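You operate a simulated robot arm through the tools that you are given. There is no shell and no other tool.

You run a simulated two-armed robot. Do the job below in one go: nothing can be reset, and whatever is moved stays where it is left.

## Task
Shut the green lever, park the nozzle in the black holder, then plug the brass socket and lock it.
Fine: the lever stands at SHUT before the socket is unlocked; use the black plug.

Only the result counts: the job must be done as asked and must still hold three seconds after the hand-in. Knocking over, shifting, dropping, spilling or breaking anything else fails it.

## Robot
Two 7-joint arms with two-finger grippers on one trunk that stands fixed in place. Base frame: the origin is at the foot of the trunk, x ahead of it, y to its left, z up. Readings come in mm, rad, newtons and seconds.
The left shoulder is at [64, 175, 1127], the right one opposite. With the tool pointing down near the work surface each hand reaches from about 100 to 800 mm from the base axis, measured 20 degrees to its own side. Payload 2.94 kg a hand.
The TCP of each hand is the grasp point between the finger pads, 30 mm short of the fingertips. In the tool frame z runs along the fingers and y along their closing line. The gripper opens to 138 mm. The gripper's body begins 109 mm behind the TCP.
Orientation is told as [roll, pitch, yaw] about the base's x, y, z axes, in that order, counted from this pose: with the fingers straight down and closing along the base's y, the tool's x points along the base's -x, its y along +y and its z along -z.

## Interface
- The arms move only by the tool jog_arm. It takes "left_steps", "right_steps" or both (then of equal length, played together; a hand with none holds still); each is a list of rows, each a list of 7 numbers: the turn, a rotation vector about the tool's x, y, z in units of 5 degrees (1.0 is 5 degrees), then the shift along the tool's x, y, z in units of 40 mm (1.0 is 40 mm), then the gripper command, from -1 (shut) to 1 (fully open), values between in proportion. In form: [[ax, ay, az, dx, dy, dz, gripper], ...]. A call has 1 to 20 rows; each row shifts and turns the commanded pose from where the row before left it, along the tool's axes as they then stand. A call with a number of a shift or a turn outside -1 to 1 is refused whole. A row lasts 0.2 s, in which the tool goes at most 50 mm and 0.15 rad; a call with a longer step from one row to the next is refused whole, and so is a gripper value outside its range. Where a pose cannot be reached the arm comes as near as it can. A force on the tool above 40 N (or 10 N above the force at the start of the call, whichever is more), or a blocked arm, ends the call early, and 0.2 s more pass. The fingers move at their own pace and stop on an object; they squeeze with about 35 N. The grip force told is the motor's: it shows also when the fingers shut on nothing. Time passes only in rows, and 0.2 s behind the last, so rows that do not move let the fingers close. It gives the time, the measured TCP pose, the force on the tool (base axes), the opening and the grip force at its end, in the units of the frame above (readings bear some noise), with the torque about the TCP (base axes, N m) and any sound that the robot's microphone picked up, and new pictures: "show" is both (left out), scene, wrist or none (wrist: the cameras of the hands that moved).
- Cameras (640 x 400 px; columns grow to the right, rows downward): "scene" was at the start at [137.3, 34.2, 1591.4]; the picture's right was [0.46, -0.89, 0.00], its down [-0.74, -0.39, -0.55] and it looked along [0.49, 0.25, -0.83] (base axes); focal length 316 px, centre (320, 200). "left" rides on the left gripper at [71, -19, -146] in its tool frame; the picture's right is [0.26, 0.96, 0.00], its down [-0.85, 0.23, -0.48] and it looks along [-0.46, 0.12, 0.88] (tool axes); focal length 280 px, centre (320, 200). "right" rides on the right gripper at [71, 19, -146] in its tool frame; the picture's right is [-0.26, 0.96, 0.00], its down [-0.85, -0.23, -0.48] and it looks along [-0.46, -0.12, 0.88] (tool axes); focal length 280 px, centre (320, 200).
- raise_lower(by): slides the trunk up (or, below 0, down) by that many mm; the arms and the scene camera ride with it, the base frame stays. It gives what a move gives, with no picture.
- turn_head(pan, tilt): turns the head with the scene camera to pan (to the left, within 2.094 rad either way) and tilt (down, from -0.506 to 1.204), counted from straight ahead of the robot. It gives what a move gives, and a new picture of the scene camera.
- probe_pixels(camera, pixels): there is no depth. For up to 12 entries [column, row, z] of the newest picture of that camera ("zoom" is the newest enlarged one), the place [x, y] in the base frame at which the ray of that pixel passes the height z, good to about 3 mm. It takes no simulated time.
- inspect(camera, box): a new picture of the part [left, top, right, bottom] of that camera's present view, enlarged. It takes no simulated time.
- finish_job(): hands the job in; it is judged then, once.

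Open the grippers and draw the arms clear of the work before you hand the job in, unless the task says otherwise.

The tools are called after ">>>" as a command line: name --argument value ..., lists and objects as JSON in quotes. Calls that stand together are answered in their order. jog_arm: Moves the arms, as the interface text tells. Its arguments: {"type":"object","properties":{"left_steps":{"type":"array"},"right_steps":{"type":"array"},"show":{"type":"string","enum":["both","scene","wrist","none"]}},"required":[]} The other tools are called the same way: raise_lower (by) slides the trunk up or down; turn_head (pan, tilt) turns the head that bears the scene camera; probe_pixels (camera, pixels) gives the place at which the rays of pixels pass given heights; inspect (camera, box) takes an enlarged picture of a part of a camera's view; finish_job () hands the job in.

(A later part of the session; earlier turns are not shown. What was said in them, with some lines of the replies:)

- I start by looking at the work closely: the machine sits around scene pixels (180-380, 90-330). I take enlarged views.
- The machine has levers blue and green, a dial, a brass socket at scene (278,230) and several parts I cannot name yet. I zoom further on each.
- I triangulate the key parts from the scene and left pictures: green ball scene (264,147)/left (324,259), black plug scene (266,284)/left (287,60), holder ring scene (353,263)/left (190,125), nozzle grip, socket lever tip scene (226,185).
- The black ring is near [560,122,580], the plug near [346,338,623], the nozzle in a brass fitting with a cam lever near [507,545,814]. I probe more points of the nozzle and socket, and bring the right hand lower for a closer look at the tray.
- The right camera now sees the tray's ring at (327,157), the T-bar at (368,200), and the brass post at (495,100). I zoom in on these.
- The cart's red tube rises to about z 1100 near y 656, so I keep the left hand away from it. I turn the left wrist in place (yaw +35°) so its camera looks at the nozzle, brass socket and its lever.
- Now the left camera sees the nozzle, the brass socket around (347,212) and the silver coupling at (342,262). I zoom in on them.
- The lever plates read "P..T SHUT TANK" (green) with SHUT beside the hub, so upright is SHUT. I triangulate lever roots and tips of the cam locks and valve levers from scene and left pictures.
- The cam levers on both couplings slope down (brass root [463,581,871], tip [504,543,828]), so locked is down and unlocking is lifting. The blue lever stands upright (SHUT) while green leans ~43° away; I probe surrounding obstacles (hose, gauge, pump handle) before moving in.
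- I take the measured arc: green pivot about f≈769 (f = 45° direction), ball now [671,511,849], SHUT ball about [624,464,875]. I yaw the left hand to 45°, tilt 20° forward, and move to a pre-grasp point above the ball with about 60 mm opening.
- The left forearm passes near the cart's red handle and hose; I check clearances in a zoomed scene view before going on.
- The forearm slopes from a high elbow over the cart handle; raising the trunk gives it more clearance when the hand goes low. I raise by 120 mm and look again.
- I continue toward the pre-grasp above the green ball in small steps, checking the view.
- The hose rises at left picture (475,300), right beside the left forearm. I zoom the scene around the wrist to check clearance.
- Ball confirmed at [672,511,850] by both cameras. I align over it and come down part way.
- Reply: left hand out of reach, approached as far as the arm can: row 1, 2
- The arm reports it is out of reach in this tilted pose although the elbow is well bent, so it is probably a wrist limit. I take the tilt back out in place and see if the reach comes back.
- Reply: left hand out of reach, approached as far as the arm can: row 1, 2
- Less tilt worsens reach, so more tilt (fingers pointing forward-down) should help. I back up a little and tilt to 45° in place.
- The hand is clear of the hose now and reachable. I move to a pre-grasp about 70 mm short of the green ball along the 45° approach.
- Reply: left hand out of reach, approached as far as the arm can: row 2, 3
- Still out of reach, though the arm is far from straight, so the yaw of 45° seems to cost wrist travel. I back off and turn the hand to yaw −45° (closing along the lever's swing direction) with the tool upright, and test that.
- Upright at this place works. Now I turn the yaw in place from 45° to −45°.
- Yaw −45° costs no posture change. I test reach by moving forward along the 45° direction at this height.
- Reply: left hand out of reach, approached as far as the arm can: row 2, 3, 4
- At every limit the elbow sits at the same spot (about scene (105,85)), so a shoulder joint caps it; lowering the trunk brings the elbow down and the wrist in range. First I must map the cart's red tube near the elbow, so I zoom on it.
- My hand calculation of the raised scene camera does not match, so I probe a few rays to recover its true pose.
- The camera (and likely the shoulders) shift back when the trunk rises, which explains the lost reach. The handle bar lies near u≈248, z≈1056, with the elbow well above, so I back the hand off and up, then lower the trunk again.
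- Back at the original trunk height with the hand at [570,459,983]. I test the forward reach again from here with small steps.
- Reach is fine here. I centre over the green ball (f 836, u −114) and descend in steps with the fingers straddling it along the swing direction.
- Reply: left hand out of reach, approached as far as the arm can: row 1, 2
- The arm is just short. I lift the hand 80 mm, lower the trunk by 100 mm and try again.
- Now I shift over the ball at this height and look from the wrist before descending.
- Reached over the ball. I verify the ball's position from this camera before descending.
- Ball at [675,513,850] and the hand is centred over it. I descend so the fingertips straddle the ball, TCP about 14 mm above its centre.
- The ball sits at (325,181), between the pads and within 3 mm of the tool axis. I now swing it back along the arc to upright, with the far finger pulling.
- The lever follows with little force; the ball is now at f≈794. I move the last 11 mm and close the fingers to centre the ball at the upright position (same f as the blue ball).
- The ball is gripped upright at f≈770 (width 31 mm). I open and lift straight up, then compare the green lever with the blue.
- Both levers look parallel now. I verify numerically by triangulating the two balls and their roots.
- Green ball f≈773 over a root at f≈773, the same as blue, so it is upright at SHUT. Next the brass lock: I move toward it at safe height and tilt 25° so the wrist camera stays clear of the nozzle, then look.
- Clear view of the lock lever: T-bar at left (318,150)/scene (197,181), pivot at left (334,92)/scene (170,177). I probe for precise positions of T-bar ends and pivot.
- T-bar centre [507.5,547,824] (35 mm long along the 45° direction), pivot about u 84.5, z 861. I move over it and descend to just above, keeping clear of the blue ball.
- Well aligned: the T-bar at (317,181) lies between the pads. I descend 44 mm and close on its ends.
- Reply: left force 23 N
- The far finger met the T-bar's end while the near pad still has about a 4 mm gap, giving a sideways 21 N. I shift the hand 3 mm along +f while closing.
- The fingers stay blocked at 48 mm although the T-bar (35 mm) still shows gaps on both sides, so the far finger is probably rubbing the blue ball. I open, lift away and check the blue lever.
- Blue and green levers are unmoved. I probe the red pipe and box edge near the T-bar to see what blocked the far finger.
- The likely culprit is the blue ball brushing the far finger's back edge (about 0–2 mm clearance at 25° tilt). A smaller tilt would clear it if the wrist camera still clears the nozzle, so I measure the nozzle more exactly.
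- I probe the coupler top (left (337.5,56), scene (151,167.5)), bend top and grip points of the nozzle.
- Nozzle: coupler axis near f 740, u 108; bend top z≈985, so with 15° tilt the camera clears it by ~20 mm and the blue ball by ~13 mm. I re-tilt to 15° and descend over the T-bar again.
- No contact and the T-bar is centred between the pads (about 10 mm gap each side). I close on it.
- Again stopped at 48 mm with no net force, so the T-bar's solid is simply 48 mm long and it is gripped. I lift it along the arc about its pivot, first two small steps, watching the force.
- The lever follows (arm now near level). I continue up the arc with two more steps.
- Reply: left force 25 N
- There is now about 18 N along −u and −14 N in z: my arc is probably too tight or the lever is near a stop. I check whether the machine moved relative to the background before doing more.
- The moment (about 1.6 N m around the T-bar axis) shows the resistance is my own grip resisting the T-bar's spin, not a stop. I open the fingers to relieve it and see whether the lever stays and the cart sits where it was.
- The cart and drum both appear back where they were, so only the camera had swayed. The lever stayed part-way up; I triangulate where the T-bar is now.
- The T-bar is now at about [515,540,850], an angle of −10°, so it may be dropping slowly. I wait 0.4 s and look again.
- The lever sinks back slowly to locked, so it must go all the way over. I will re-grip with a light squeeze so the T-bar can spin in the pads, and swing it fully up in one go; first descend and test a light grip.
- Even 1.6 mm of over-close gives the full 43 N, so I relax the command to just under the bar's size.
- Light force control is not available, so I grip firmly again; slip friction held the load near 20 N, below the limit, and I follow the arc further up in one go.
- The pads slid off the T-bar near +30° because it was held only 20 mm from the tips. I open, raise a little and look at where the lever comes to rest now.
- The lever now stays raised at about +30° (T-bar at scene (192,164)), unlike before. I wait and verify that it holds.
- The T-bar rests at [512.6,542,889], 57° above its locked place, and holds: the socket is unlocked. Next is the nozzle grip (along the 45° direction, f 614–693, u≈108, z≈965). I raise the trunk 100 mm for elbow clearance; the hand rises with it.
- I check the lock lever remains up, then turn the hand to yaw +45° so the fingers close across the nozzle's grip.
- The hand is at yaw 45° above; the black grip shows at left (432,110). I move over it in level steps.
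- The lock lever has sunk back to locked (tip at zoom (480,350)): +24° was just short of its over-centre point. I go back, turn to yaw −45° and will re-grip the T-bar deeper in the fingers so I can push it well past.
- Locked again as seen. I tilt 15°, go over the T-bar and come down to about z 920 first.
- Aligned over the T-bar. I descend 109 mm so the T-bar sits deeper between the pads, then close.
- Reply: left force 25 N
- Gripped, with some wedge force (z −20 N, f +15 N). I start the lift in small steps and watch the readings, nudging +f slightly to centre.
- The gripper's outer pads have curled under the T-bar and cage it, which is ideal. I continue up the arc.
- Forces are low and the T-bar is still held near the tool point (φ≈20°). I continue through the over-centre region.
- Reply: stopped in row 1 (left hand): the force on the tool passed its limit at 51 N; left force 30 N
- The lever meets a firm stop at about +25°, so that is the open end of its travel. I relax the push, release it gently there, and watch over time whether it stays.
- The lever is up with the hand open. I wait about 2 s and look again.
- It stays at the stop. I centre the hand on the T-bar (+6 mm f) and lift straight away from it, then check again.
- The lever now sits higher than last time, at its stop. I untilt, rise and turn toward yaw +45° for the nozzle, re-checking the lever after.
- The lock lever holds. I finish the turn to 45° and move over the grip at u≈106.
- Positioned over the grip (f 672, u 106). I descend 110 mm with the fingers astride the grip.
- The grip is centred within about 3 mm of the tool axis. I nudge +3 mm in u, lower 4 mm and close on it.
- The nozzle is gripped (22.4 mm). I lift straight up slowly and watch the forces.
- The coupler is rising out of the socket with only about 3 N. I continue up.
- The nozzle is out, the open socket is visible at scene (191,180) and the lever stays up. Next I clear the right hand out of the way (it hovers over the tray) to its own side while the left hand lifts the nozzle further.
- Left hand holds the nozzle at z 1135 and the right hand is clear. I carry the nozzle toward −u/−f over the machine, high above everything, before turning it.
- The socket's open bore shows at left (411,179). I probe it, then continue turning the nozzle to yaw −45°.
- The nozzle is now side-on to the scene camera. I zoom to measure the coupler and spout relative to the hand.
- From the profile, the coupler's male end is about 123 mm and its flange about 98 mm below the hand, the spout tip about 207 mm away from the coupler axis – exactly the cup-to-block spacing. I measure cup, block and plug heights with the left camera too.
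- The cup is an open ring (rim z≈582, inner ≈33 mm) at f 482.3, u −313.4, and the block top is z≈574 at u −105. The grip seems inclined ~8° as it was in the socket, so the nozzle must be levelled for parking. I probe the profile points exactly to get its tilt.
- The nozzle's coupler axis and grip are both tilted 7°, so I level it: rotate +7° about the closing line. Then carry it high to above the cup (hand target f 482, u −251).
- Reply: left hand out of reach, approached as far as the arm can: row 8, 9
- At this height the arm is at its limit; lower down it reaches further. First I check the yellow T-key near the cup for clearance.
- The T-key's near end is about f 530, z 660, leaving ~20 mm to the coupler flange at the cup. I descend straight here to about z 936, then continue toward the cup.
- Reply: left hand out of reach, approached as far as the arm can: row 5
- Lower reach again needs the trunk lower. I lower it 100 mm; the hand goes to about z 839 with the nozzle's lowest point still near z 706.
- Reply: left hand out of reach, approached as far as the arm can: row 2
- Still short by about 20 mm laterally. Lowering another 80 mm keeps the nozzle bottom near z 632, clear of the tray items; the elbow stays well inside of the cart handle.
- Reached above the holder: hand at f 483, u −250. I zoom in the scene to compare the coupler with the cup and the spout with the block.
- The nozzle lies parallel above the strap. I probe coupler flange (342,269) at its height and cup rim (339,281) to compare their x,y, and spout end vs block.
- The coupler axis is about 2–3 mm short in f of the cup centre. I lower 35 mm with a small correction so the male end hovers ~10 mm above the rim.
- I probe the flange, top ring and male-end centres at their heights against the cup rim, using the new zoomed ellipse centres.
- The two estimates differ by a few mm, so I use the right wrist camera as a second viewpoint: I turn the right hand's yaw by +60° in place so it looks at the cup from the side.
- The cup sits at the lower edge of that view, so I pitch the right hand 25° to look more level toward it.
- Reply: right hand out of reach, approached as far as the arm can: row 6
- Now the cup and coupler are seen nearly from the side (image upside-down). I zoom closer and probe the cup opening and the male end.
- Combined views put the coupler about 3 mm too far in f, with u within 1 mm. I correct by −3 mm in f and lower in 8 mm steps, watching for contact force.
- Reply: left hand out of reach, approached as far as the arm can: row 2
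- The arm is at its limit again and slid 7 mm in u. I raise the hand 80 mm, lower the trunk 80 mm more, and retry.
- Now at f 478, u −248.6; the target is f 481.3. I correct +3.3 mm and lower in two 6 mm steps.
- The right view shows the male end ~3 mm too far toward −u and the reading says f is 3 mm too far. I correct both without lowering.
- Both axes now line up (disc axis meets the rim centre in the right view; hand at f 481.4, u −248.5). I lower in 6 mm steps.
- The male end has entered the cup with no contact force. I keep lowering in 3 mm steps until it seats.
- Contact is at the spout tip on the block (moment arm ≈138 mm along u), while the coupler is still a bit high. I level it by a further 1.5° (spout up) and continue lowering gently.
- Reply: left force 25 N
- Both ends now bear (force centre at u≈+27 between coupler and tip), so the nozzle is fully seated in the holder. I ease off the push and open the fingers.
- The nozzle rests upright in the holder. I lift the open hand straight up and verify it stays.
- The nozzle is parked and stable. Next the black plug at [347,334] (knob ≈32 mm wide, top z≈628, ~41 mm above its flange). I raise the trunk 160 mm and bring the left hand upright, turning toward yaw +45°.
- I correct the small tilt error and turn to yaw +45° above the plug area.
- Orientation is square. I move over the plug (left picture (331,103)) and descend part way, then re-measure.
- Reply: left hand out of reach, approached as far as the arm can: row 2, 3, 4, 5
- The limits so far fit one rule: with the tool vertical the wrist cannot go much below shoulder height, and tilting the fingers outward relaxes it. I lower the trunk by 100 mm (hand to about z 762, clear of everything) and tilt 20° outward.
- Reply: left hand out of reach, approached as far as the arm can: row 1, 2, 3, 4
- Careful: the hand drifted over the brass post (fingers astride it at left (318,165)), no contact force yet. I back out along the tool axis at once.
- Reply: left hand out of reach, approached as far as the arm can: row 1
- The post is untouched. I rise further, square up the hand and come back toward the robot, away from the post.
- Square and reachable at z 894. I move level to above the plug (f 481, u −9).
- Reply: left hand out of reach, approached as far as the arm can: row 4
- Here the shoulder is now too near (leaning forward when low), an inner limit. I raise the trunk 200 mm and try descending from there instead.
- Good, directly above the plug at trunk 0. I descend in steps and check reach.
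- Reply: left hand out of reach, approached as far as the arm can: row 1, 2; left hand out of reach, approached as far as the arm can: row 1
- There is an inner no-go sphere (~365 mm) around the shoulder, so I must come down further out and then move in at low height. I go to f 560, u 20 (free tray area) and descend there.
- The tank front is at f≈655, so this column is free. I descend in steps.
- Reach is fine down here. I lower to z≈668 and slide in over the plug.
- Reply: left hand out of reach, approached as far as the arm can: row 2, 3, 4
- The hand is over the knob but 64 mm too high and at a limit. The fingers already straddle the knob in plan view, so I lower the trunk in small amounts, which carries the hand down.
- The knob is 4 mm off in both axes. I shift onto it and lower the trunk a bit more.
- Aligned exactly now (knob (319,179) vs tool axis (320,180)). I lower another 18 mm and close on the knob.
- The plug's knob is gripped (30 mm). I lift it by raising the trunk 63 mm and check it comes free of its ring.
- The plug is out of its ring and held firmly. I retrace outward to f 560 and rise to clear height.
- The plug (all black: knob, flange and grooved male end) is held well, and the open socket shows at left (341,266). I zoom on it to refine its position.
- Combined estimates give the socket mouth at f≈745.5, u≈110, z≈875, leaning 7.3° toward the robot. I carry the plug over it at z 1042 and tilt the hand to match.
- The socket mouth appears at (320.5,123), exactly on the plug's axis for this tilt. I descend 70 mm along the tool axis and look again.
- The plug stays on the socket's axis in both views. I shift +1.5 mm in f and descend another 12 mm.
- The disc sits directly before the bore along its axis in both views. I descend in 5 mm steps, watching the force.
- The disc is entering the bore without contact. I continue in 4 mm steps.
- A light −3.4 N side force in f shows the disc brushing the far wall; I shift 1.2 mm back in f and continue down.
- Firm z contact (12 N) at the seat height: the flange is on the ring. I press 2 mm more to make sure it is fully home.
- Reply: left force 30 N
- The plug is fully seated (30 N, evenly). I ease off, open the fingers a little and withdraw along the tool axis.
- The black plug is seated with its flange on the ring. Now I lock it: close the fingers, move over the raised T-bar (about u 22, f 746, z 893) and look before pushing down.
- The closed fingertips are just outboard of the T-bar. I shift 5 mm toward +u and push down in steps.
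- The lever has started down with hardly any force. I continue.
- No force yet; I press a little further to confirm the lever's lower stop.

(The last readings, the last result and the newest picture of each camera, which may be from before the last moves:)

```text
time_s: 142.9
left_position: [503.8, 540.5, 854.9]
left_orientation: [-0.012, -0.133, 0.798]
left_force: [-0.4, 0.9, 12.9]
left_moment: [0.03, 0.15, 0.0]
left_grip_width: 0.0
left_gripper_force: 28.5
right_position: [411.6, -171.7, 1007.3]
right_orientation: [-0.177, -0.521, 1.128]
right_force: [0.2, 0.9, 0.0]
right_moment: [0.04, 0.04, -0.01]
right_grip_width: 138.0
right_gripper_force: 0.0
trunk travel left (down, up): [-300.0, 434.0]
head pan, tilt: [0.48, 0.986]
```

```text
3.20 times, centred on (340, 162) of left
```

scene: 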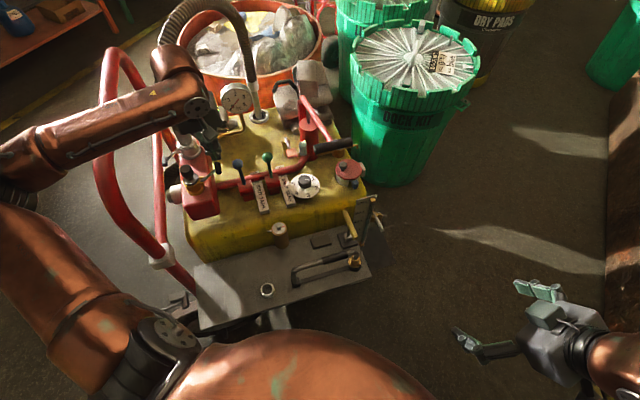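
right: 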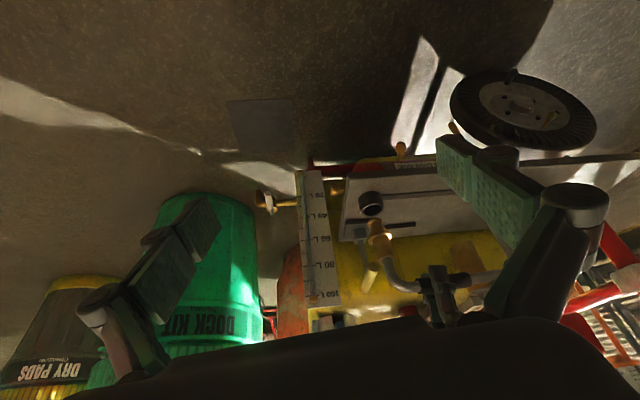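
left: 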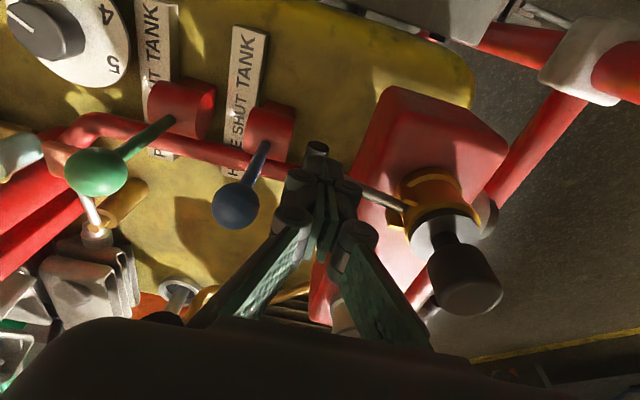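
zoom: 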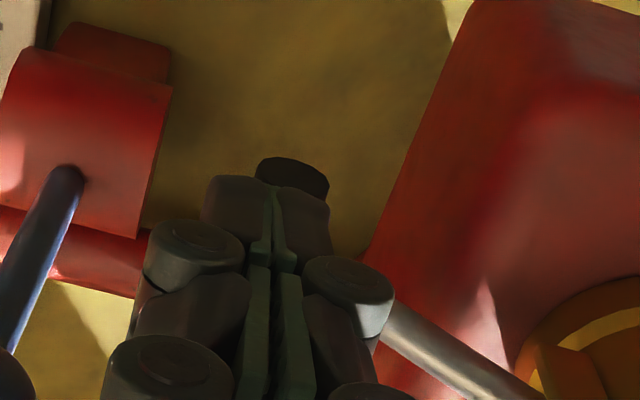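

The lever has met its lower stop (13 N). I press slightly more to be sure, then back off upward.

>>> jog_arm --left_steps '[[0, 0, 0, 0, 0, 0.04, -1], [0, 0, 0, 0, 0, 0, -1]]' --show "none"

>>> jog_arm --left_steps '[[0, 0, 0, -0.03, 0, -0.25, -1], [0, 0, 0, -0.1, 0, -0.9, -1], [0, 0, 0, -0.12, 0, -0.95, -1], [0, 0, 0, -0.12, 0, -0.95, -1], [0, 0, 0, -0.12, 0, -0.95, -1]]' --show "both"

>>> inspect --camera "scene" --box '[150, 120, 278, 200]'

>>> inspect --camera "left" --box '[280, 80, 480, 205]'

```text
time_s: 143.5
left_position: [504.5, 539.1, 854.9]
left_orientation: [-0.013, -0.136, 0.798]
left_force: [-0.6, 3.0, 25.9]
left_moment: [0.06, 0.31, -0.05]
left_grip_width: 0.4
left_gripper_force: 28.2
right_position: [411.1, -172.2, 1007.8]
right_orientation: [-0.181, -0.523, 1.128]
right_force: [-0.3, 0.0, 0.0]
right_moment: [0.05, -0.03, 0.02]
right_grip_width: 138.1
right_gripper_force: 0.1
trunk travel left (down, up): [-300.0, 434.0]
head pan, tilt: [0.48, 0.986]
```

```text
time_s: 144.7
left_position: [501.6, 539.9, 1013.3]
left_orientation: [-0.011, -0.128, 0.798]
left_force: [0.1, 0.0, 0.2]
left_moment: [0.02, 0.02, -0.02]
left_grip_width: 0.0
left_gripper_force: 28.6
right_position: [412.8, -171.6, 1005.7]
right_orientation: [-0.179, -0.521, 1.129]
right_force: [-0.3, 0.2, -0.4]
right_moment: [0.0, 0.01, 0.01]
right_grip_width: 138.1
right_gripper_force: 0.0
trunk travel left (down, up): [-300.0, 434.0]
head pan, tilt: [0.48, 0.986]
```

scene: 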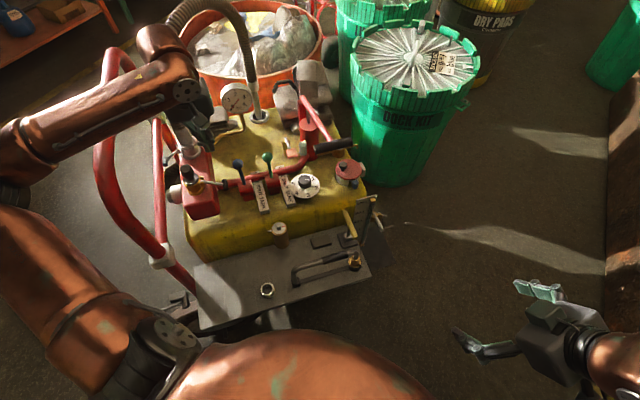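
left: 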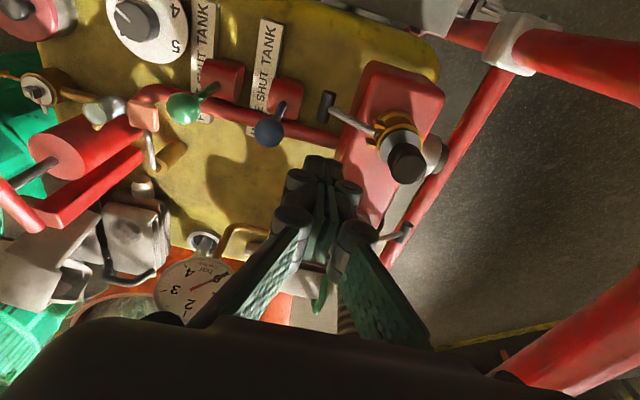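

```text
5.00 times, centred on (214, 160) of scene
```

zoom: 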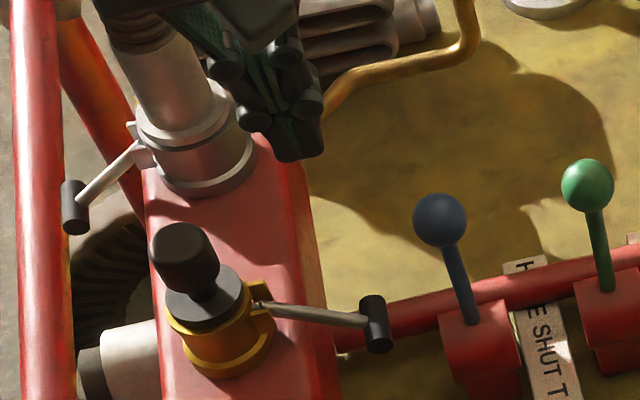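

```text
3.20 times, centred on (380, 142) of left
```

zoom: 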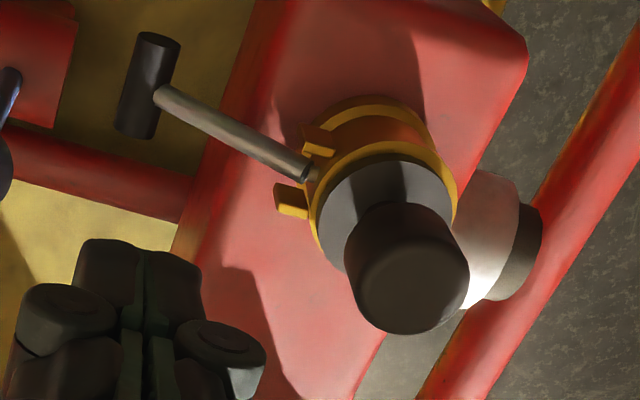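

The lever is back at exactly its locked place (T-bar at scene (225,185) as at the start), with the plug beneath it. I withdraw the left hand up and back, open the gripper, and then inspect everything.

>>> jog_arm --left_steps '[[0, 0, 0, -0.129, 0, -0.98, -1], [0, 0, 0, -0.129, 0, -0.98, -1], [0, 0, 0, -0.129, 0, -0.98, -1], [0, 0, 0, 0.95, 0, -0.12, -1], [0, 0, 0, 0.95, 0, -0.12, -1], [0, 0, 0, 0.95, 0, -0.12, -1], [0, 0, 0, 0.95, 0, -0.12, -0.5], [0, 0, 0, 0, 0, 0, 0.3], [0, 0, 0, 0, 0, 0, 1], [0, 0, 0, 0, 0, 0, 1], [0, 0, 0, 0, 0, 0, 1]]' --show "both"

>>> inspect --camera "scene" --box '[150, 120, 310, 220]'

>>> inspect --camera "scene" --box '[180, 220, 400, 357]'

>>> inspect --camera "left" --box '[320, 100, 480, 200]'

```text
time_s: 147.1
left_position: [394.9, 430.3, 1129.8]
left_orientation: [-0.011, -0.131, 0.798]
left_force: [-0.8, -0.6, 0.2]
left_moment: [0.0, 0.01, -0.03]
left_grip_width: 102.6
left_gripper_force: 0.2
right_position: [413.4, -172.1, 1006.1]
right_orientation: [-0.178, -0.523, 1.127]
right_force: [0.5, 0.5, 0.5]
right_moment: [0.01, 0.02, 0.02]
right_grip_width: 138.0
right_gripper_force: 0.0
trunk travel left (down, up): [-300.0, 434.0]
head pan, tilt: [0.48, 0.986]
```

scene: 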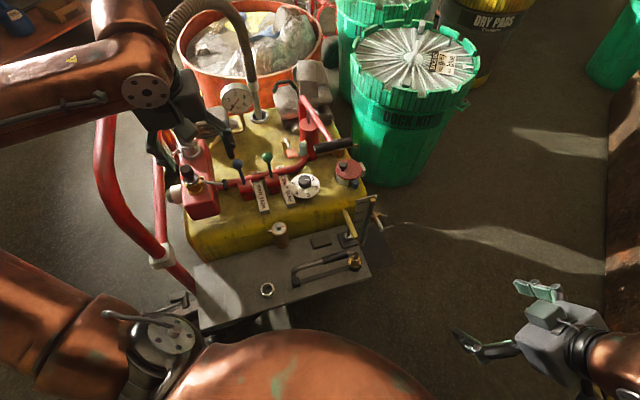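
left: 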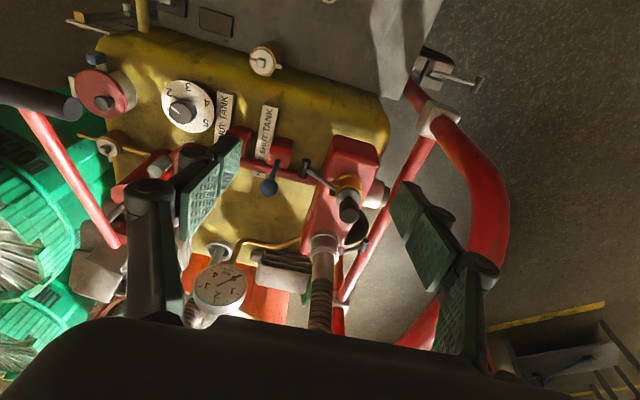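

```text
4.00 times, centred on (230, 170) of scene
```

zoom: 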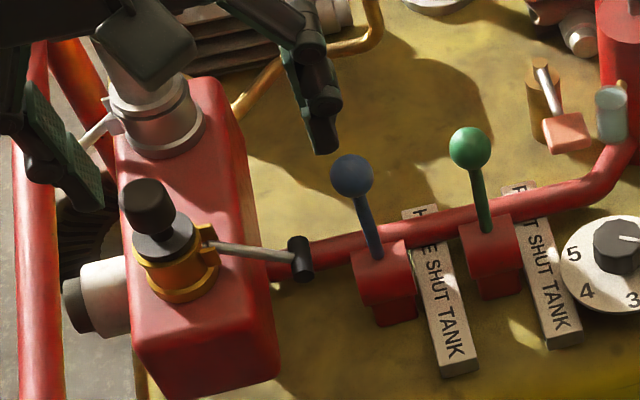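

```text
2.91 times, centred on (290, 288) of scene
```

zoom: 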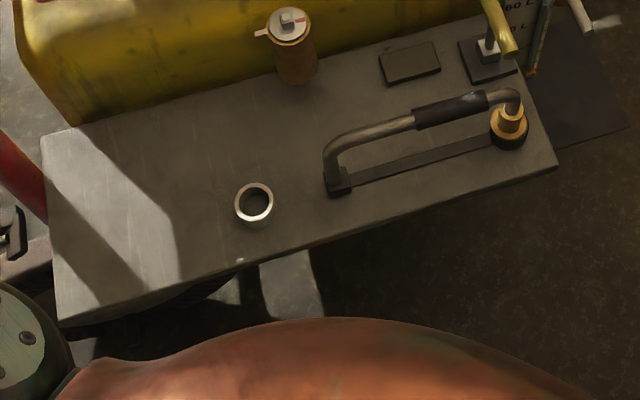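

```text
4.00 times, centred on (400, 150) of left
```

zoom: 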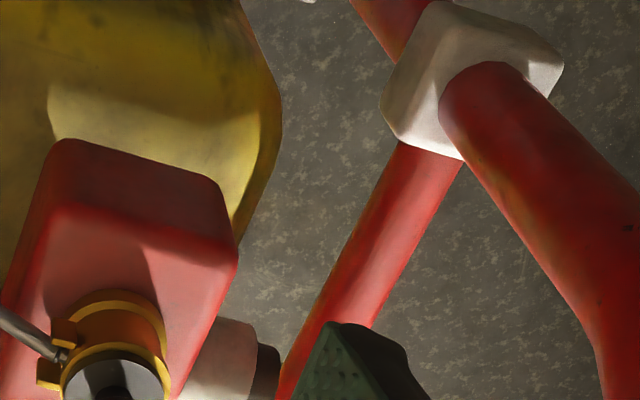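

Everything is in place: plug seated and locked, green lever upright beside blue, nozzle parked, ring empty. I let a second pass with both grippers open and check once more.

>>> jog_arm --left_steps '[[0, 0, 0, 0.5, 0, -0.6, 1], [0, 0, 0, 0.3, 0, -0.6, 1], [0, 0, 0, 0, 0, 0, 1], [0, 0, 0, 0, 0, 0, 1], [0, 0, 0, 0, 0, 0, 1], [0, 0, 0, 0, 0, 0, 1], [0, 0, 0, 0, 0, 0, 1], [0, 0, 0, 0, 0, 0, 1], [0, 0, 0, 0, 0, 0, 1], [0, 0, 0, 0, 0, 0, 1]]' --show "both"

>>> inspect --camera "scene" --box '[160, 130, 288, 210]'

>>> inspect --camera "scene" --box '[280, 230, 376, 290]'

```text
time_s: 149.3
left_position: [368.4, 403.3, 1173.6]
left_orientation: [-0.011, -0.131, 0.798]
left_force: [0.0, -0.5, 0.7]
left_moment: [0.03, 0.02, 0.0]
left_grip_width: 138.1
left_gripper_force: 0.1
right_position: [412.4, -170.1, 1007.2]
right_orientation: [-0.178, -0.52, 1.13]
right_force: [-1.0, -0.7, 0.1]
right_moment: [0.01, -0.01, 0.01]
right_grip_width: 138.0
right_gripper_force: 0.1
trunk travel left (down, up): [-300.0, 434.0]
head pan, tilt: [0.48, 0.986]
```

scene: 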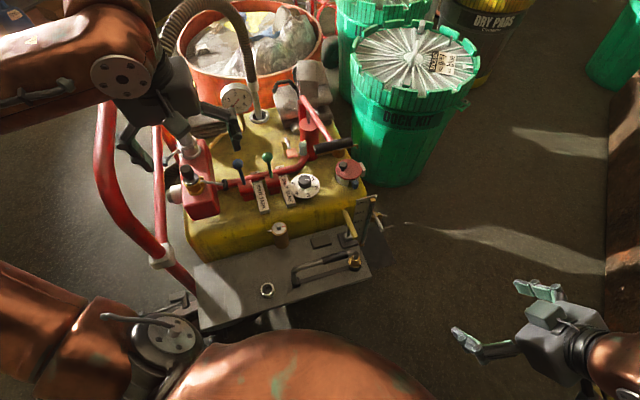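
left: 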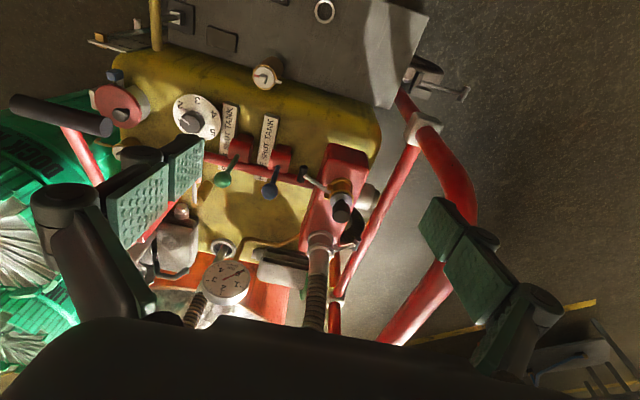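

```text
5.00 times, centred on (224, 170) of scene
```

zoom: 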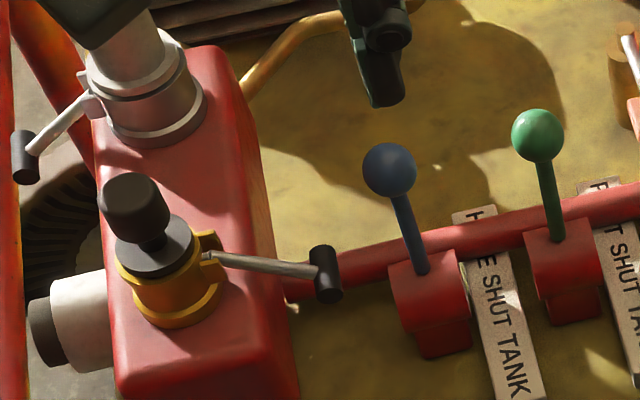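

```text
6.67 times, centred on (328, 260) of scene
```

zoom: 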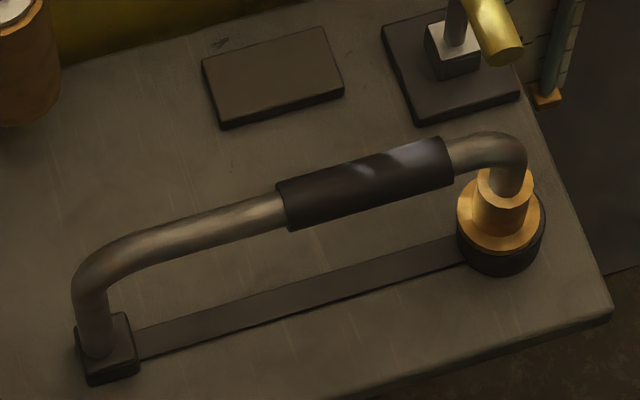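

The latest views show the green lever upright at SHUT, the nozzle seated in the black holder, and the black plug in the brass socket with its lever down at the locked position. Both grippers are open and both arms are clear, so I hand the job in.

>>> finish_job

```text
The job is handed in.
```

I've handed the job in with all four steps done. The last camera views, about four seconds after I let go of the lock lever, showed everything still in place.

- **Green lever:** it stands upright at SHUT, in line with the blue one. I set it there before unlocking the socket.
- **Nozzle:** it is parked in the black holder, with the coupler down in the cup and the spout tip on the block.
- **Brass socket:** the black plug is fully home; I pressed it down to 30 N.
- **Lock:** the socket's lever is back at its lower stop, in the same place it held at the start. I did not tug the plug to test the lock.

Unlocking took several tries: the lock lever fell back twice before it stayed open, the second time while I was moving to the nozzle. Both falls were before the nozzle came out.

While I was reaching for the plug, the left hand drifted over the brass post on the tray. I backed it off with no contact force showing, and the post looked unmoved.

Both grippers are open and the arms are clear of the work. The plug's ring on the tray is now empty.
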